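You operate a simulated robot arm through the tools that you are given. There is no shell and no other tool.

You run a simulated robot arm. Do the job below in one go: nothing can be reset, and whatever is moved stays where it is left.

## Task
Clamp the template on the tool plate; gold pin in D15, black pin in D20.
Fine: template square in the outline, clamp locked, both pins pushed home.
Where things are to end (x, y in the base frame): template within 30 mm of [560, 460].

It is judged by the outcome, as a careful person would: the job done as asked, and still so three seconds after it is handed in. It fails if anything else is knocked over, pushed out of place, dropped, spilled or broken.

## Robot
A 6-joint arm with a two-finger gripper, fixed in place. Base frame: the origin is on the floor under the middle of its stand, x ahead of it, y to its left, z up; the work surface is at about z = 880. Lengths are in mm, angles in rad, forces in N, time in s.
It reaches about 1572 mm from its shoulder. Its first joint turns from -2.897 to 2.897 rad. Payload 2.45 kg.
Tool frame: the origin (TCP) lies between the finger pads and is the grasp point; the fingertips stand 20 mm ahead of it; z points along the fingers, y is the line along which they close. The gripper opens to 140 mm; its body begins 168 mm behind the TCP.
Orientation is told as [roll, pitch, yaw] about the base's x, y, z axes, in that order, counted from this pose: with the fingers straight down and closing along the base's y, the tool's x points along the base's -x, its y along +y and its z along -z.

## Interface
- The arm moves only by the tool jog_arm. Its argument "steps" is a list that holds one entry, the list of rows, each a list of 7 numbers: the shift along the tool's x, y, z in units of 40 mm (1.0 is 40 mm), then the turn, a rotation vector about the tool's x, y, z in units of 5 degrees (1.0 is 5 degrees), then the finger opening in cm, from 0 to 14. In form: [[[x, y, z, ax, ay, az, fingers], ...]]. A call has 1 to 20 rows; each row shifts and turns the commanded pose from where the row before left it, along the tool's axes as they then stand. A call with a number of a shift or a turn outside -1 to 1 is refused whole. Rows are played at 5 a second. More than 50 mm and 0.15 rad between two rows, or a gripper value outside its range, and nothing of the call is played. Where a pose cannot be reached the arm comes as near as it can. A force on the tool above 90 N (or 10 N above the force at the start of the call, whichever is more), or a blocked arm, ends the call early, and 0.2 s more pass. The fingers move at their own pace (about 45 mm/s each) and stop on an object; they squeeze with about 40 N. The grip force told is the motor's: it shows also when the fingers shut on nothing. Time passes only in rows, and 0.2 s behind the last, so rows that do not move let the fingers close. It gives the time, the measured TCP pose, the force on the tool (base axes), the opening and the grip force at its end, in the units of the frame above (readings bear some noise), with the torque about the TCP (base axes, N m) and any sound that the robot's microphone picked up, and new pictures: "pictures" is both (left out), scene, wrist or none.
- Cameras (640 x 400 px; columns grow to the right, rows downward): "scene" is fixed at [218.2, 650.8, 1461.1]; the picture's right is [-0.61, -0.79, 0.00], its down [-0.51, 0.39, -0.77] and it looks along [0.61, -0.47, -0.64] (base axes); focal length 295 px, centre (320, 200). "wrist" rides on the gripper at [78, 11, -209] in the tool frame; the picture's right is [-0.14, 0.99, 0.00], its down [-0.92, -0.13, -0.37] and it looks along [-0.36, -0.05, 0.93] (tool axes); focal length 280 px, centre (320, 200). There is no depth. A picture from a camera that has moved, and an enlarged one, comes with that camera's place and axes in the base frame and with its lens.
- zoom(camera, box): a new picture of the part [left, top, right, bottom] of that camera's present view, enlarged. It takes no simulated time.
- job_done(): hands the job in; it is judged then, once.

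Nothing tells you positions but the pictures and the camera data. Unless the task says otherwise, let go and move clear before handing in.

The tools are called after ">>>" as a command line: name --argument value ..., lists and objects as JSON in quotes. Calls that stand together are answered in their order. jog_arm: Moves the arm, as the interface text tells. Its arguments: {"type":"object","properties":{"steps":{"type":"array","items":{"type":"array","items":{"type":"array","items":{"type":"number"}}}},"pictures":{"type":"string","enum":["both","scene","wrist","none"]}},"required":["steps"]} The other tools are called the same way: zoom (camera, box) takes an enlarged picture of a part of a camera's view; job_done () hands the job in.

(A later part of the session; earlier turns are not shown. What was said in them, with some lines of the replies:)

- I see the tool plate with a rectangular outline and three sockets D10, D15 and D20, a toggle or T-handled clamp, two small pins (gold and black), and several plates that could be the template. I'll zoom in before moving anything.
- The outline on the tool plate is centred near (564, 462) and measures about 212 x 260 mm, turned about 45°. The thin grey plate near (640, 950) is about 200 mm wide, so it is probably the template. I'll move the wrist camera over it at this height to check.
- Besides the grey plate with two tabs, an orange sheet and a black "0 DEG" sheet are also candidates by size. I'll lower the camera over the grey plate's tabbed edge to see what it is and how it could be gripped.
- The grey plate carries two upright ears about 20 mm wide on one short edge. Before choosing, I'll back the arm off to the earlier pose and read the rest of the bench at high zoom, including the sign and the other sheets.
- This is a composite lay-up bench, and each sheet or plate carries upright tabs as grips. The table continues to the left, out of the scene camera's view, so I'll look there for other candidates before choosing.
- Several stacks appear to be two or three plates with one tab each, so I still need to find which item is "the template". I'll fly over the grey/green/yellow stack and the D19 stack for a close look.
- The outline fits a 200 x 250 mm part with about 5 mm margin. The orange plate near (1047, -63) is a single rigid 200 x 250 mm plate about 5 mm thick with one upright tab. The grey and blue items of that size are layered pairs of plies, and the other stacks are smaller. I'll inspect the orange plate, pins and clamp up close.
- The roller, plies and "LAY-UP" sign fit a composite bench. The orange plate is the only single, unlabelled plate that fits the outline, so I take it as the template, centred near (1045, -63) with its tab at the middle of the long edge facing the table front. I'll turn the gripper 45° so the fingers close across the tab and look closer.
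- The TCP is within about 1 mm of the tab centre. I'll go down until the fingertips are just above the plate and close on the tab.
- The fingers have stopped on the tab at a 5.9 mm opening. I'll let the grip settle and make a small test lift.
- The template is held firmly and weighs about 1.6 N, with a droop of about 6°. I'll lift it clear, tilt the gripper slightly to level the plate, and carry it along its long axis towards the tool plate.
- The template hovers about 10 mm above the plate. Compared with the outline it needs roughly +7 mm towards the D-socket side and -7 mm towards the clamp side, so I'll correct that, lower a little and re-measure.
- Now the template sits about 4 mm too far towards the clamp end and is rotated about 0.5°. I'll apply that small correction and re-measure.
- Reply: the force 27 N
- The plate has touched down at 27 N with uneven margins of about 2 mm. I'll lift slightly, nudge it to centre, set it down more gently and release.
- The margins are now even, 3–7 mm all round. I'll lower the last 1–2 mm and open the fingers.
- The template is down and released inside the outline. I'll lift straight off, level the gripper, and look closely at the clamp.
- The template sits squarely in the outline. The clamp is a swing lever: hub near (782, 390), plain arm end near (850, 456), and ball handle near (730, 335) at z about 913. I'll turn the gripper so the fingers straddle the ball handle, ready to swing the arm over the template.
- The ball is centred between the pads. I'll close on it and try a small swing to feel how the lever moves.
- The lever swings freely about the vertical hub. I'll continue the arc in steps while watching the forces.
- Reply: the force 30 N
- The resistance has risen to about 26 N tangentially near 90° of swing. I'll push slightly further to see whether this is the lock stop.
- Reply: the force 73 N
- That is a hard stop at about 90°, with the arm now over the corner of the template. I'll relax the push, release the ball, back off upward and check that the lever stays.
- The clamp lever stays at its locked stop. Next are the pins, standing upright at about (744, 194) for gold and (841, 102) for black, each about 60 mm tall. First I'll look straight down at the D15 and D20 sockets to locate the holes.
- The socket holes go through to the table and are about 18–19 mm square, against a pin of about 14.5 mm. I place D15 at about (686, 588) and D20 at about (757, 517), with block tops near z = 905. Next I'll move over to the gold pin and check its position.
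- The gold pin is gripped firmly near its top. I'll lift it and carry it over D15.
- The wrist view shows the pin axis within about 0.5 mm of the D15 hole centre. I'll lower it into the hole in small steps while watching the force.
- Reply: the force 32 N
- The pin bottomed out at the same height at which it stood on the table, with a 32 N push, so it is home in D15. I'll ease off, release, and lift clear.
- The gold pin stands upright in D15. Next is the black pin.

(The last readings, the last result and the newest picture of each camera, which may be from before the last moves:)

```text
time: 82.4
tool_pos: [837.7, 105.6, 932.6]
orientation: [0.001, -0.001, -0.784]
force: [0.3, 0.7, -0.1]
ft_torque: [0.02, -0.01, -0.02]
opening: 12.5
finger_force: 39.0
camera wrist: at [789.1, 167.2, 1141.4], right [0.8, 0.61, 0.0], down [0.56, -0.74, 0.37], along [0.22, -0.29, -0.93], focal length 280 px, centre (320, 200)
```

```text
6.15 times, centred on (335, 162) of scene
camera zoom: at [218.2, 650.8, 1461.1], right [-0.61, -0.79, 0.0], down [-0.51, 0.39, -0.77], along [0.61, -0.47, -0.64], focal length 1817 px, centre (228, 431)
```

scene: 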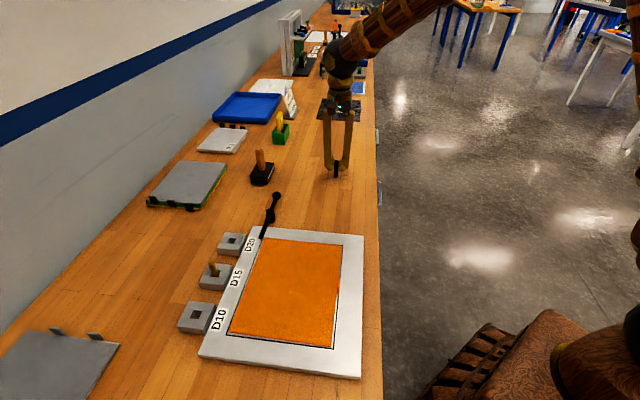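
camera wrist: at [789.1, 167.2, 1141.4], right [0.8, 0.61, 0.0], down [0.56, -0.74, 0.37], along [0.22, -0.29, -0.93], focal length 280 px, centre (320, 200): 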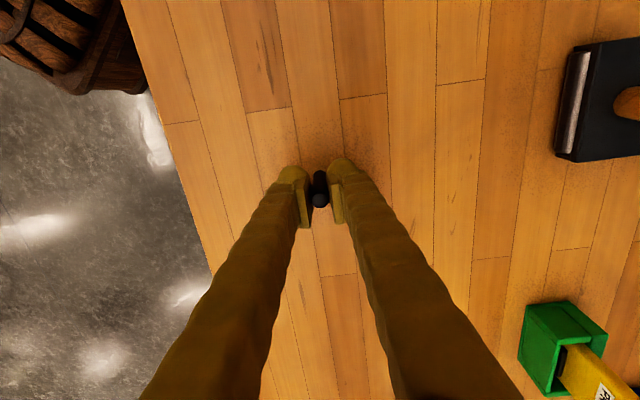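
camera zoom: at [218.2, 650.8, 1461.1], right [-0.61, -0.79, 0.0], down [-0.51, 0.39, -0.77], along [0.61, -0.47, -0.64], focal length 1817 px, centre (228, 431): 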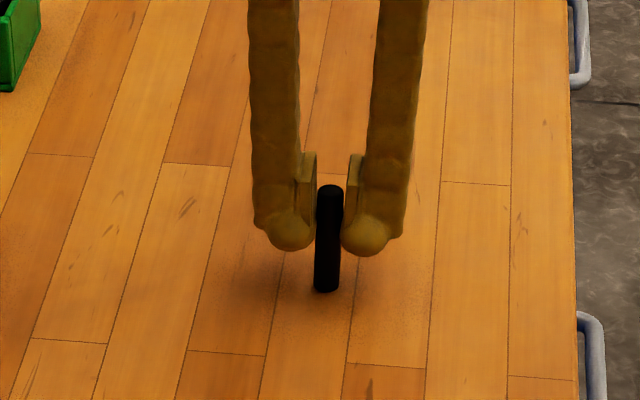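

>>> jog_arm --steps '[[[0, 0, -0.5, 0, 0, 0, 0], [0, 0, -0.8, 0, 0, 0, 0], [0, 0, -0.9, 0, 0, 0, 0], [0, 0, -0.7, 0, 0, 0, 0], [0.4, 0.27, 0, 0, 0, 0, 0], [0.8, 0.5375, 0, 0, 0, 0, 0], [0.8, 0.5375, 0, 0, 0, 0, 0], [0.8, 0.5375, 0, 0, 0, 0, 0], [0.8, 0.5375, 0, 0, 0, 0, 0], [0.8, 0.5375, 0, 0, 0, 0, 0], [0.8, 0.5375, 0, 0, 0, 0, 0], [0.8, 0.5375, 0, 0, 0, 0, 0], [0.8, 0.5375, 0, 0, 0, 0, 0], [0.8, 0.5375, 0, 0, 0, 0, 0], [0.8, 0.5375, 0, 0, 0, 0, 0], [0.305, 0.205, 0, 0, 0, 0, 0], [0, 0, 0, 0, 0, 0, 0], [0, 0, 0, 0, 0, 0, 0]]]'

>>> zoom --camera "wrist" --box '[220, 80, 420, 260]'

>>> zoom --camera "scene" --box '[180, 170, 280, 270]'

```text
time: 86.2
tool_pos: [756.9, 519.6, 1048.0]
orientation: [0.0, -0.002, -0.784]
force: [-0.1, -0.7, 0.1]
ft_torque: [-0.04, 0.0, 0.01]
opening: 12.3
finger_force: 38.9
camera wrist: at [708.3, 579.3, 1258.2], right [0.8, 0.61, 0.0], down [0.56, -0.74, 0.37], along [0.22, -0.29, -0.93], focal length 280 px, centre (320, 200)
```

scene: 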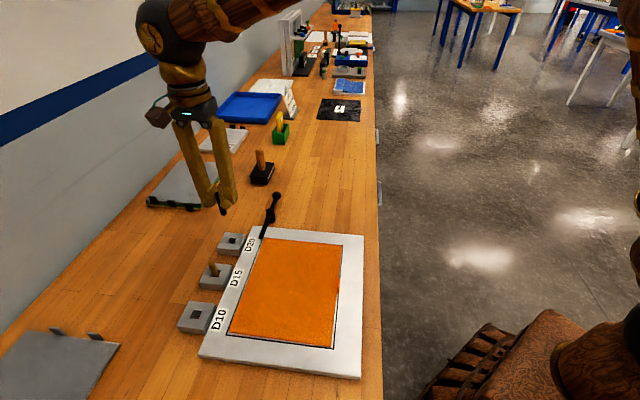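
wrist: 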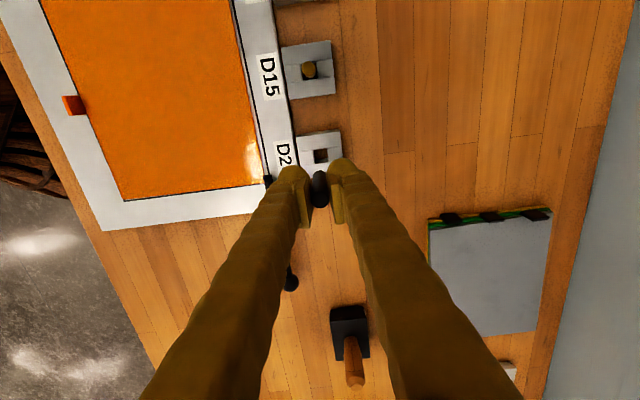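

```text
2.22 times, centred on (320, 170) of wrist
camera zoom: at [708.3, 579.3, 1258.2], right [0.8, 0.61, 0.0], down [0.56, -0.74, 0.37], along [0.22, -0.29, -0.93], focal length 623 px, centre (320, 267)
```

zoom: 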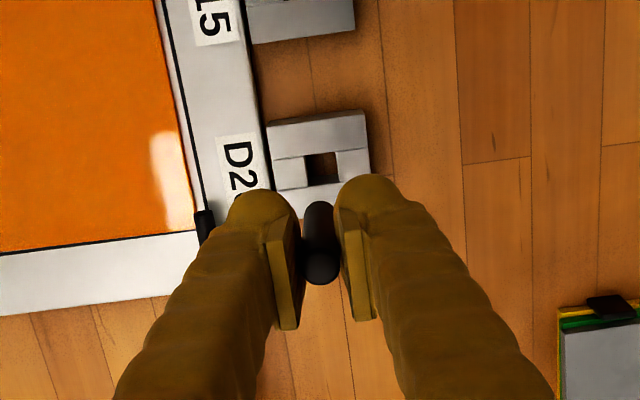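

```text
4.00 times, centred on (230, 220) of scene
camera zoom: at [218.2, 650.8, 1461.1], right [-0.61, -0.79, 0.0], down [-0.51, 0.39, -0.77], along [0.61, -0.47, -0.64], focal length 1181 px, centre (680, 120)
```

zoom: 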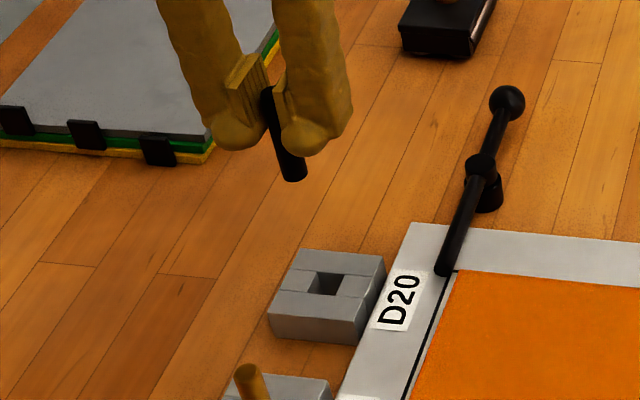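

>>> zoom --camera "wrist" --box '[295, 130, 345, 180]'

```text
8.00 times, centred on (320, 155) of wrist
camera zoom: at [708.3, 579.3, 1258.2], right [0.8, 0.61, 0.0], down [0.56, -0.74, 0.37], along [0.22, -0.29, -0.93], focal length 2243 px, centre (320, 560)
```

zoom: 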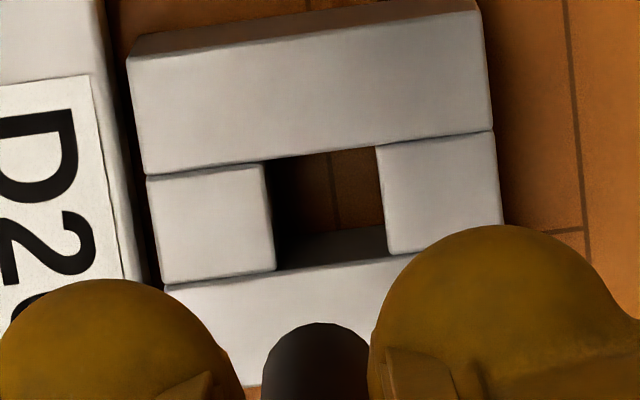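

>>> jog_arm --steps '[[[0, 0.024, 0.6, 0, 0, 0, 0], [0, 0, 0.7, 0, 0, 0, 0], [0, 0, 0.55, 0, 0, 0, 0], [0, 0, 0, 0, 0, 0, 0], [0, 0, 0, 0, 0, 0, 0]]]'

>>> zoom --camera "wrist" --box '[290, 140, 350, 200]'

>>> zoom --camera "scene" --box '[205, 215, 260, 265]'

```text
time: 87.4
tool_pos: [757.7, 518.3, 974.5]
orientation: [0.0, -0.002, -0.783]
force: [0.4, 0.2, -1.2]
ft_torque: [0.0, 0.03, 0.04]
opening: 12.4
finger_force: 39.0
camera wrist: at [708.9, 580.0, 1183.6], right [0.8, 0.61, 0.0], down [0.56, -0.74, 0.37], along [0.22, -0.29, -0.93], focal length 280 px, centre (320, 200)
```

scene: 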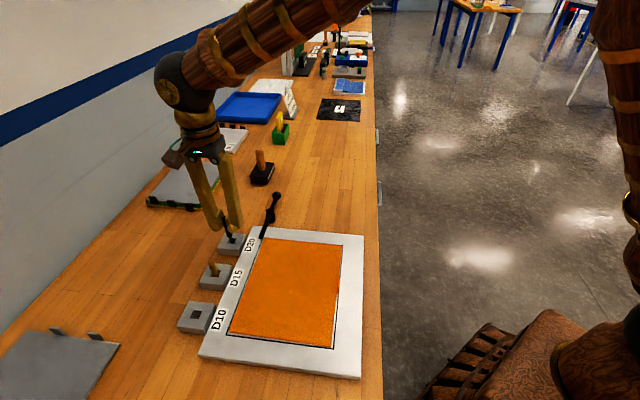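
wrist: 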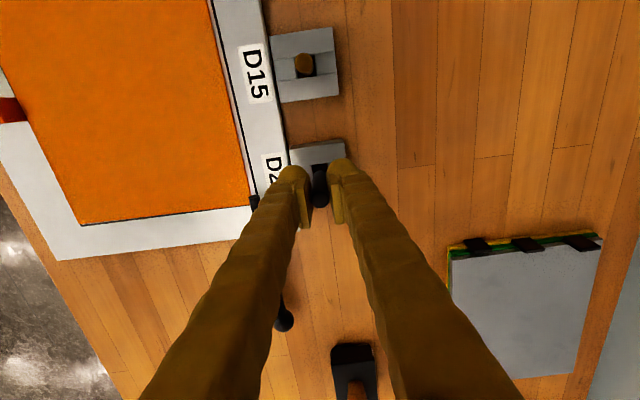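

```text
6.67 times, centred on (320, 170) of wrist
camera zoom: at [708.9, 580.0, 1183.6], right [0.8, 0.61, 0.0], down [0.56, -0.74, 0.37], along [0.22, -0.29, -0.93], focal length 1869 px, centre (320, 400)
```

zoom: 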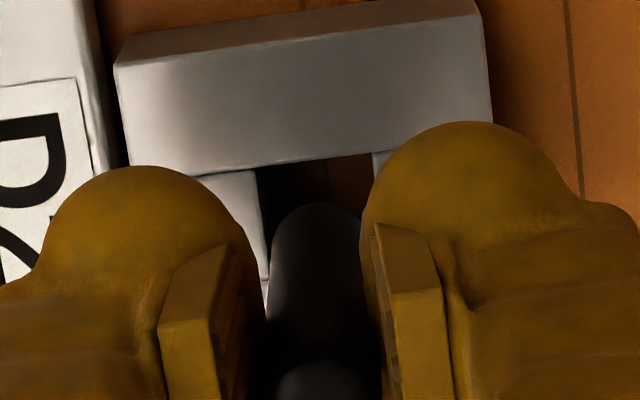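

```text
8.00 times, centred on (232, 240) of scene
camera zoom: at [218.2, 650.8, 1461.1], right [-0.61, -0.79, 0.0], down [-0.51, 0.39, -0.77], along [0.61, -0.47, -0.64], focal length 2363 px, centre (1020, -120)
```

zoom: 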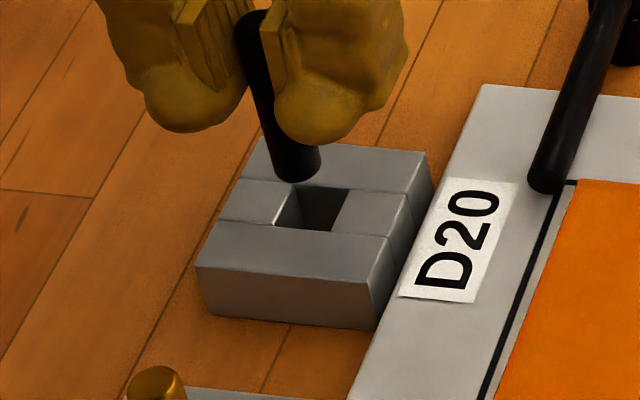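

The view matches the D15 approach, with the hole offset under 1 mm. I'll lower the black pin in.

>>> jog_arm --steps '[[[-0.02, 0.01, 0.25, 0, 0, 0, 0], [0, 0, 0.25, 0, 0, 0, 0], [0, 0, 0.25, 0, 0, 0, 0], [0, 0, 0.15, 0, 0, 0, 0], [0, 0, 0, 0, 0, 0, 0]]]'

>>> zoom --camera "scene" --box '[205, 215, 260, 265]'

```text
time: 88.6
tool_pos: [757.7, 518.7, 937.9]
orientation: [0.001, -0.004, -0.783]
force: [0.6, -0.7, -0.5]
ft_torque: [0.05, -0.02, 0.03]
opening: 12.6
finger_force: 38.8
camera wrist: at [709.4, 579.4, 1146.9], right [0.8, 0.61, 0.0], down [0.56, -0.74, 0.37], along [0.22, -0.29, -0.93], focal length 280 px, centre (320, 200)
```

scene: 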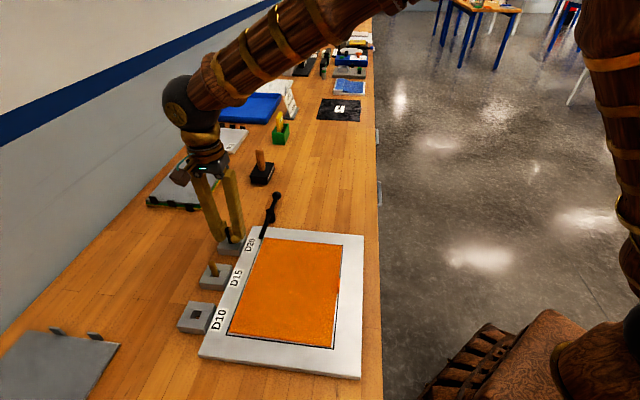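
wrist: 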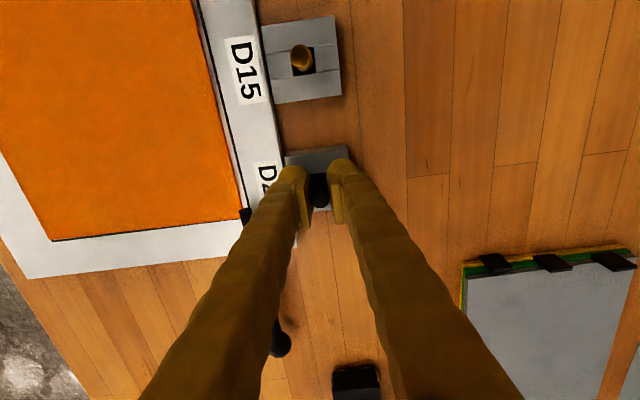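

```text
8.00 times, centred on (232, 240) of scene
camera zoom: at [218.2, 650.8, 1461.1], right [-0.61, -0.79, 0.0], down [-0.51, 0.39, -0.77], along [0.61, -0.47, -0.64], focal length 2363 px, centre (1020, -120)
```

zoom: 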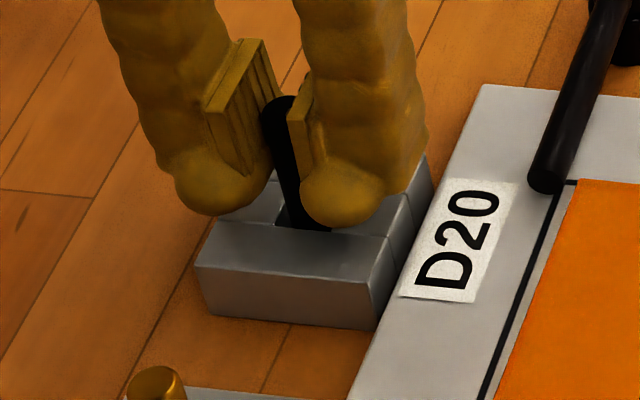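

The pin is in the hole without resistance. I'll press it down to the bottom.

>>> jog_arm --steps '[[[0, 0, 0.05, 0, 0, 0, 0], [0, 0, 0.05, 0, 0, 0, 0], [0, 0, 0.05, 0, 0, 0, 0], [0, 0, 0.03, 0, 0, 0, 0], [0, 0, 0, 0, 0, 0, 0]]]' --pictures "none"

```text
time: 89.8
tool_pos: [758.0, 518.8, 931.7]
orientation: [0.002, -0.002, -0.782]
force: [-3.0, 1.2, 20.1]
ft_torque: [0.09, 0.09, 0.03]
opening: 12.6
finger_force: 38.8
```

>>> jog_arm --steps '[[[0, 0, 0.02, 0, 0, 0, 0], [0, 0, 0, 0, 0, 0, 0], [0, 0, -0.03, 0, 0, 0, 0], [0, 0, 0, 0, 0, 0, 1.6], [0, 0, 0, 0, 0, 0, 2.4], [0, 0, 0, 0, 0, 0, 3], [0, 0, 0, 0, 0, 0, 3], [0, 0, -0.4, 0, 0, 0, 3], [0, 0, -0.8, 0, 0, 0, 3], [0, 0, -0.9, 0, 0, 0, 3.4], [0, 0, -0.9, 0, 0, 0, 4], [0, 0, 0, 0, 0, 0, 4]]]'

>>> zoom --camera "scene" --box '[190, 180, 390, 390]'

>>> zoom --camera "scene" --box '[195, 215, 275, 295]'

>>> zoom --camera "wrist" --box '[160, 0, 420, 200]'

```text
time: 92.4
tool_pos: [757.9, 518.0, 1052.0]
orientation: [0.0, -0.002, -0.784]
force: [0.7, -0.1, 0.4]
ft_torque: [0.02, -0.01, 0.01]
opening: 39.9
finger_force: 0.1
camera wrist: at [709.6, 579.3, 1260.0], right [0.8, 0.61, 0.0], down [0.56, -0.74, 0.37], along [0.22, -0.29, -0.93], focal length 280 px, centre (320, 200)
```

scene: 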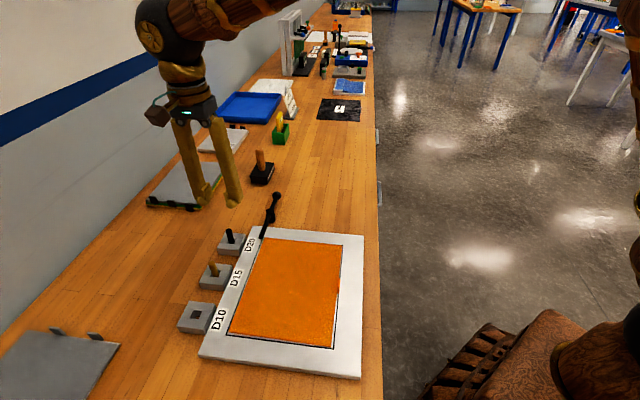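
wrist: 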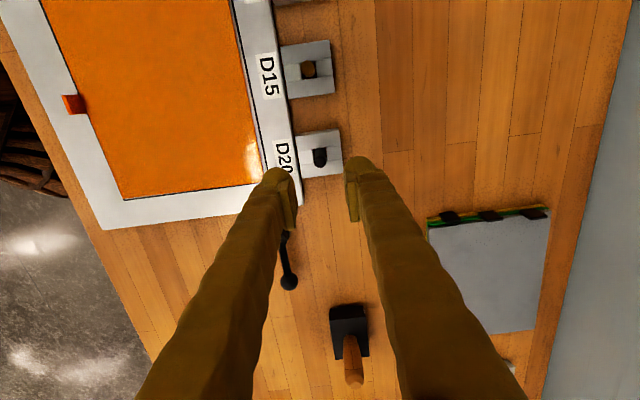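

```text
1.90 times, centred on (290, 285) of scene
camera zoom: at [218.2, 650.8, 1461.1], right [-0.61, -0.79, 0.0], down [-0.51, 0.39, -0.77], along [0.61, -0.47, -0.64], focal length 562 px, centre (377, 38)
```

zoom: 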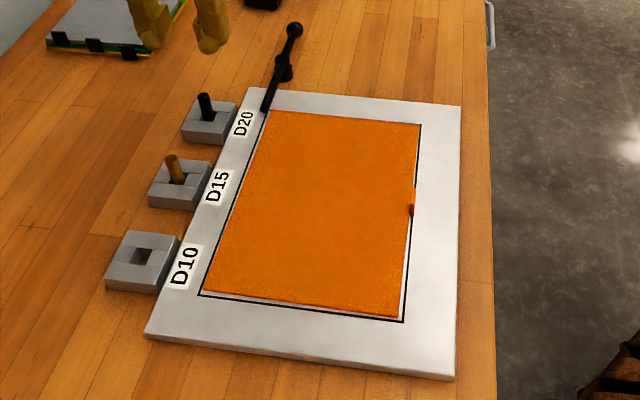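

```text
5.00 times, centred on (235, 255) of scene
camera zoom: at [218.2, 650.8, 1461.1], right [-0.61, -0.79, 0.0], down [-0.51, 0.39, -0.77], along [0.61, -0.47, -0.64], focal length 1477 px, centre (745, -75)
```

zoom: 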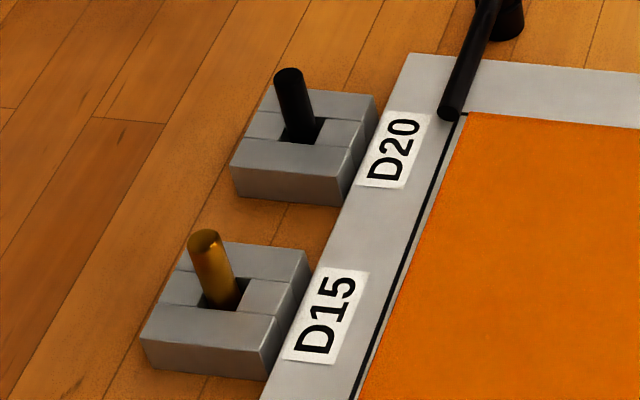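

```text
2.00 times, centred on (290, 100) of wrist
camera zoom: at [709.6, 579.3, 1260.0], right [0.8, 0.61, 0.0], down [0.56, -0.74, 0.37], along [0.22, -0.29, -0.93], focal length 561 px, centre (380, 400)
```

zoom: 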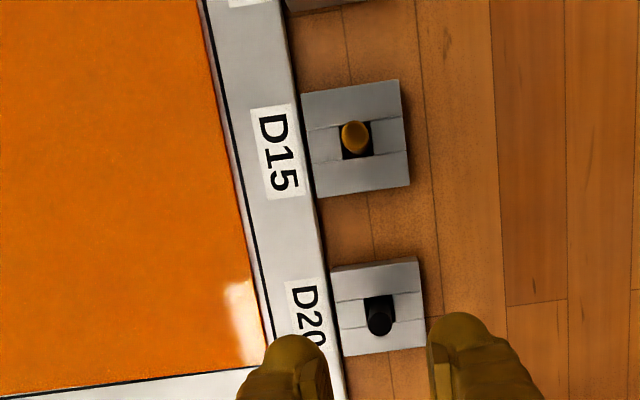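

Both pins stand in their sockets. I'll check the template's margins at all four corners and the clamp's position before handing in.

>>> zoom --camera "scene" --box '[220, 215, 280, 265]'

>>> zoom --camera "scene" --box '[310, 225, 370, 275]'

>>> zoom --camera "scene" --box '[210, 310, 270, 360]'

>>> zoom --camera "scene" --box '[310, 310, 370, 360]'

>>> zoom --camera "scene" --box '[240, 180, 300, 245]'

```text
8.00 times, centred on (250, 240) of scene
camera zoom: at [218.2, 650.8, 1461.1], right [-0.61, -0.79, 0.0], down [-0.51, 0.39, -0.77], along [0.61, -0.47, -0.64], focal length 2363 px, centre (880, -120)
```

zoom: 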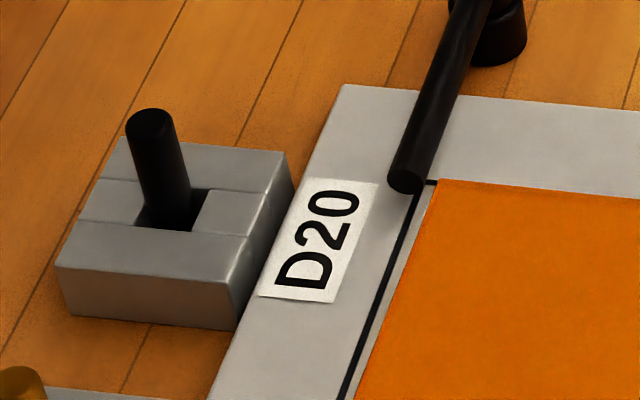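

```text
8.00 times, centred on (340, 250) of scene
camera zoom: at [218.2, 650.8, 1461.1], right [-0.61, -0.79, 0.0], down [-0.51, 0.39, -0.77], along [0.61, -0.47, -0.64], focal length 2363 px, centre (160, -200)
```

zoom: 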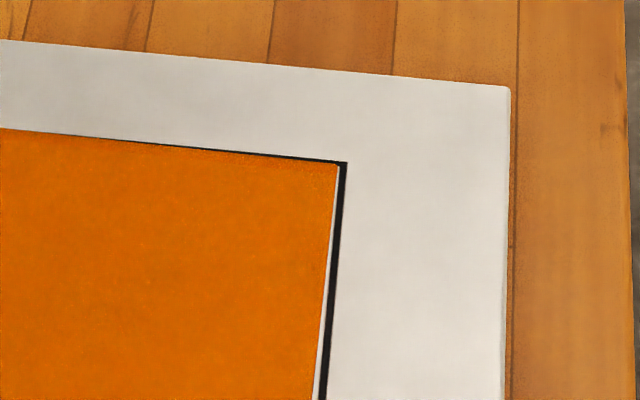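

```text
8.00 times, centred on (240, 335) of scene
camera zoom: at [218.2, 650.8, 1461.1], right [-0.61, -0.79, 0.0], down [-0.51, 0.39, -0.77], along [0.61, -0.47, -0.64], focal length 2363 px, centre (960, -880)
```

zoom: 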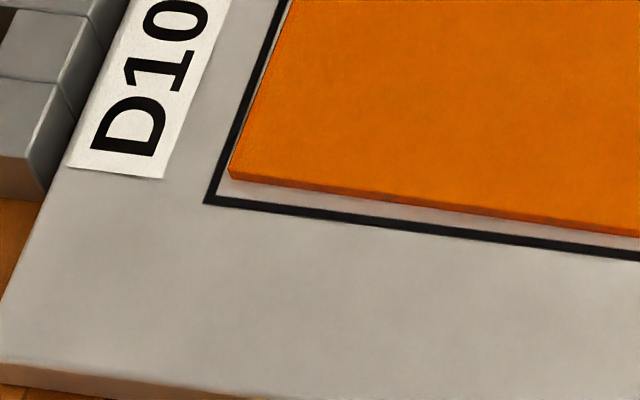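

```text
8.00 times, centred on (340, 335) of scene
camera zoom: at [218.2, 650.8, 1461.1], right [-0.61, -0.79, 0.0], down [-0.51, 0.39, -0.77], along [0.61, -0.47, -0.64], focal length 2363 px, centre (160, -880)
```

zoom: 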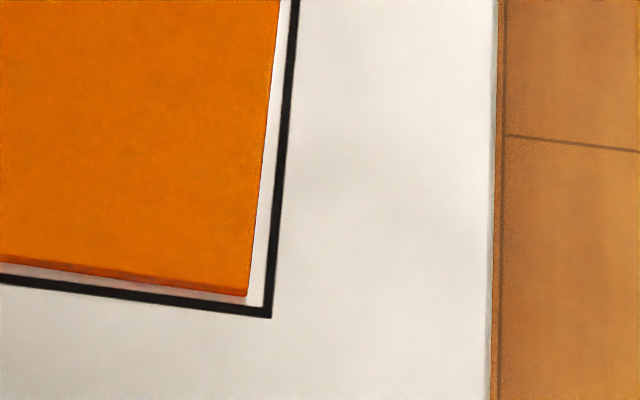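

```text
6.15 times, centred on (270, 212) of scene
camera zoom: at [218.2, 650.8, 1461.1], right [-0.61, -0.79, 0.0], down [-0.51, 0.39, -0.77], along [0.61, -0.47, -0.64], focal length 1817 px, centre (628, 123)
```

zoom: 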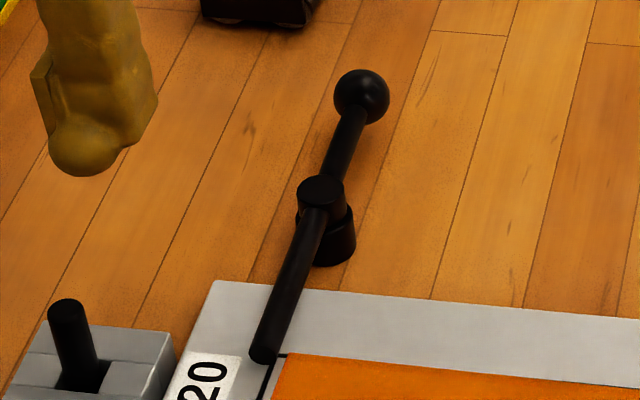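

All four margins are 3.5–7 mm, so the template is centred and square in the outline. The clamp lever rests at its 90° stop and both pins are home and upright. I'll raise the arm well clear and take a last look.

>>> jog_arm --steps '[[[0, 0, -0.9, 0, 0, 0, 4], [0, 0, -0.9, 0, 0, 0, 4], [0, 0, -0.9, 0, 0, 0, 4], [0, 0, -0.9, 0, 0, 0, 4], [0, 0.5, 0, 0, 0, 0, 4], [0, 0, 0, 0, 0, 0, 4], [0, 0, 0, 0, 0, 0, 4], [0, 0, 0, 0, 0, 0, 4], [0, 0, 0, 0, 0, 0, 4], [0, 0, 0, 0, 0, 0, 4]]]'

>>> zoom --camera "scene" --box '[170, 130, 390, 390]'

```text
time: 94.6
tool_pos: [771.1, 532.7, 1194.9]
orientation: [0.002, 0.0, -0.783]
force: [-0.4, -0.9, 0.7]
ft_torque: [-0.03, 0.02, 0.01]
opening: 39.9
finger_force: 0.0
camera wrist: at [722.9, 593.3, 1404.3], right [0.8, 0.61, 0.0], down [0.56, -0.74, 0.37], along [0.22, -0.29, -0.93], focal length 280 px, centre (320, 200)
```

scene: 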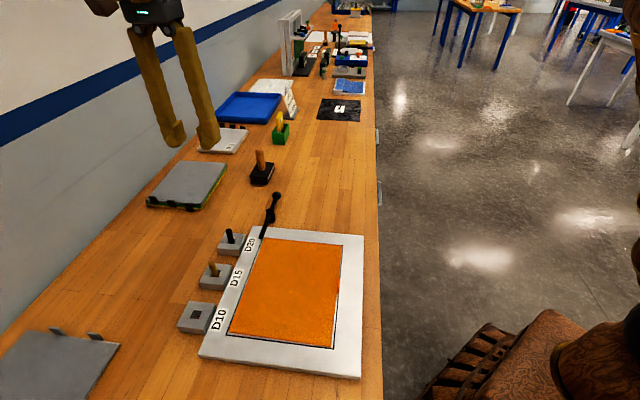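
wrist: 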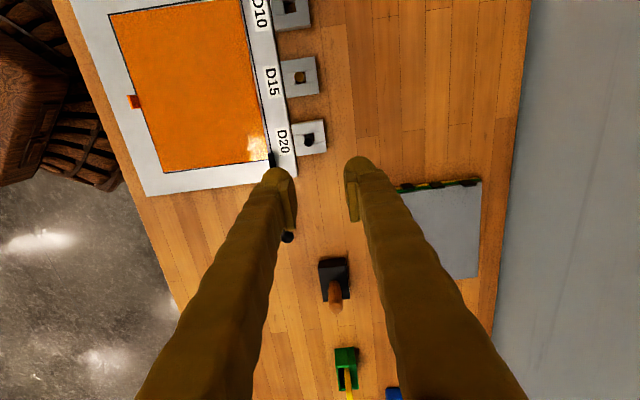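

```text
1.54 times, centred on (280, 260) of scene
camera zoom: at [218.2, 650.8, 1461.1], right [-0.61, -0.79, 0.0], down [-0.51, 0.39, -0.77], along [0.61, -0.47, -0.64], focal length 454 px, centre (382, 108)
```

zoom: 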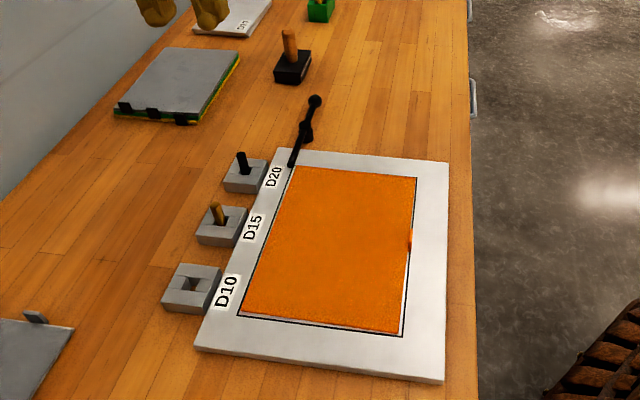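

The template sits square in the outline, and the clamp is at its locked stop. The gold pin is home in D15 and the black pin in D20. Everything else is where it was and the arm is clear, so I'm handing in.

>>> job_done

```text
The job is handed in.
```

I clamped the template on the tool plate, put the gold pin in D15 and the black pin in D20, and handed the job in. No result has come back yet. Nothing on the bench was labelled "template", so I used the orange plate, the only single, unlabelled plate that fits the outline.

- **Template:** it is centred at about (564, 461), with a 3.5–7 mm margin to the outline on every side. It is turned about 0.6° relative to the outline.
- **Clamp:** I swung the lever about 90° until it hit a hard stop, and it stayed there after I let go. I took that stop as locked, since there was no click or other sound. The arm hangs about 10 mm above the template's corner and does not visibly press on it.
- **Pins:** both went in freely. I pressed each down to the bottom of its hole, with about 30 N on gold and at least 20 N on black. Both stand upright.

I saw nothing else moved or knocked over, and the arm is clear with the gripper empty.
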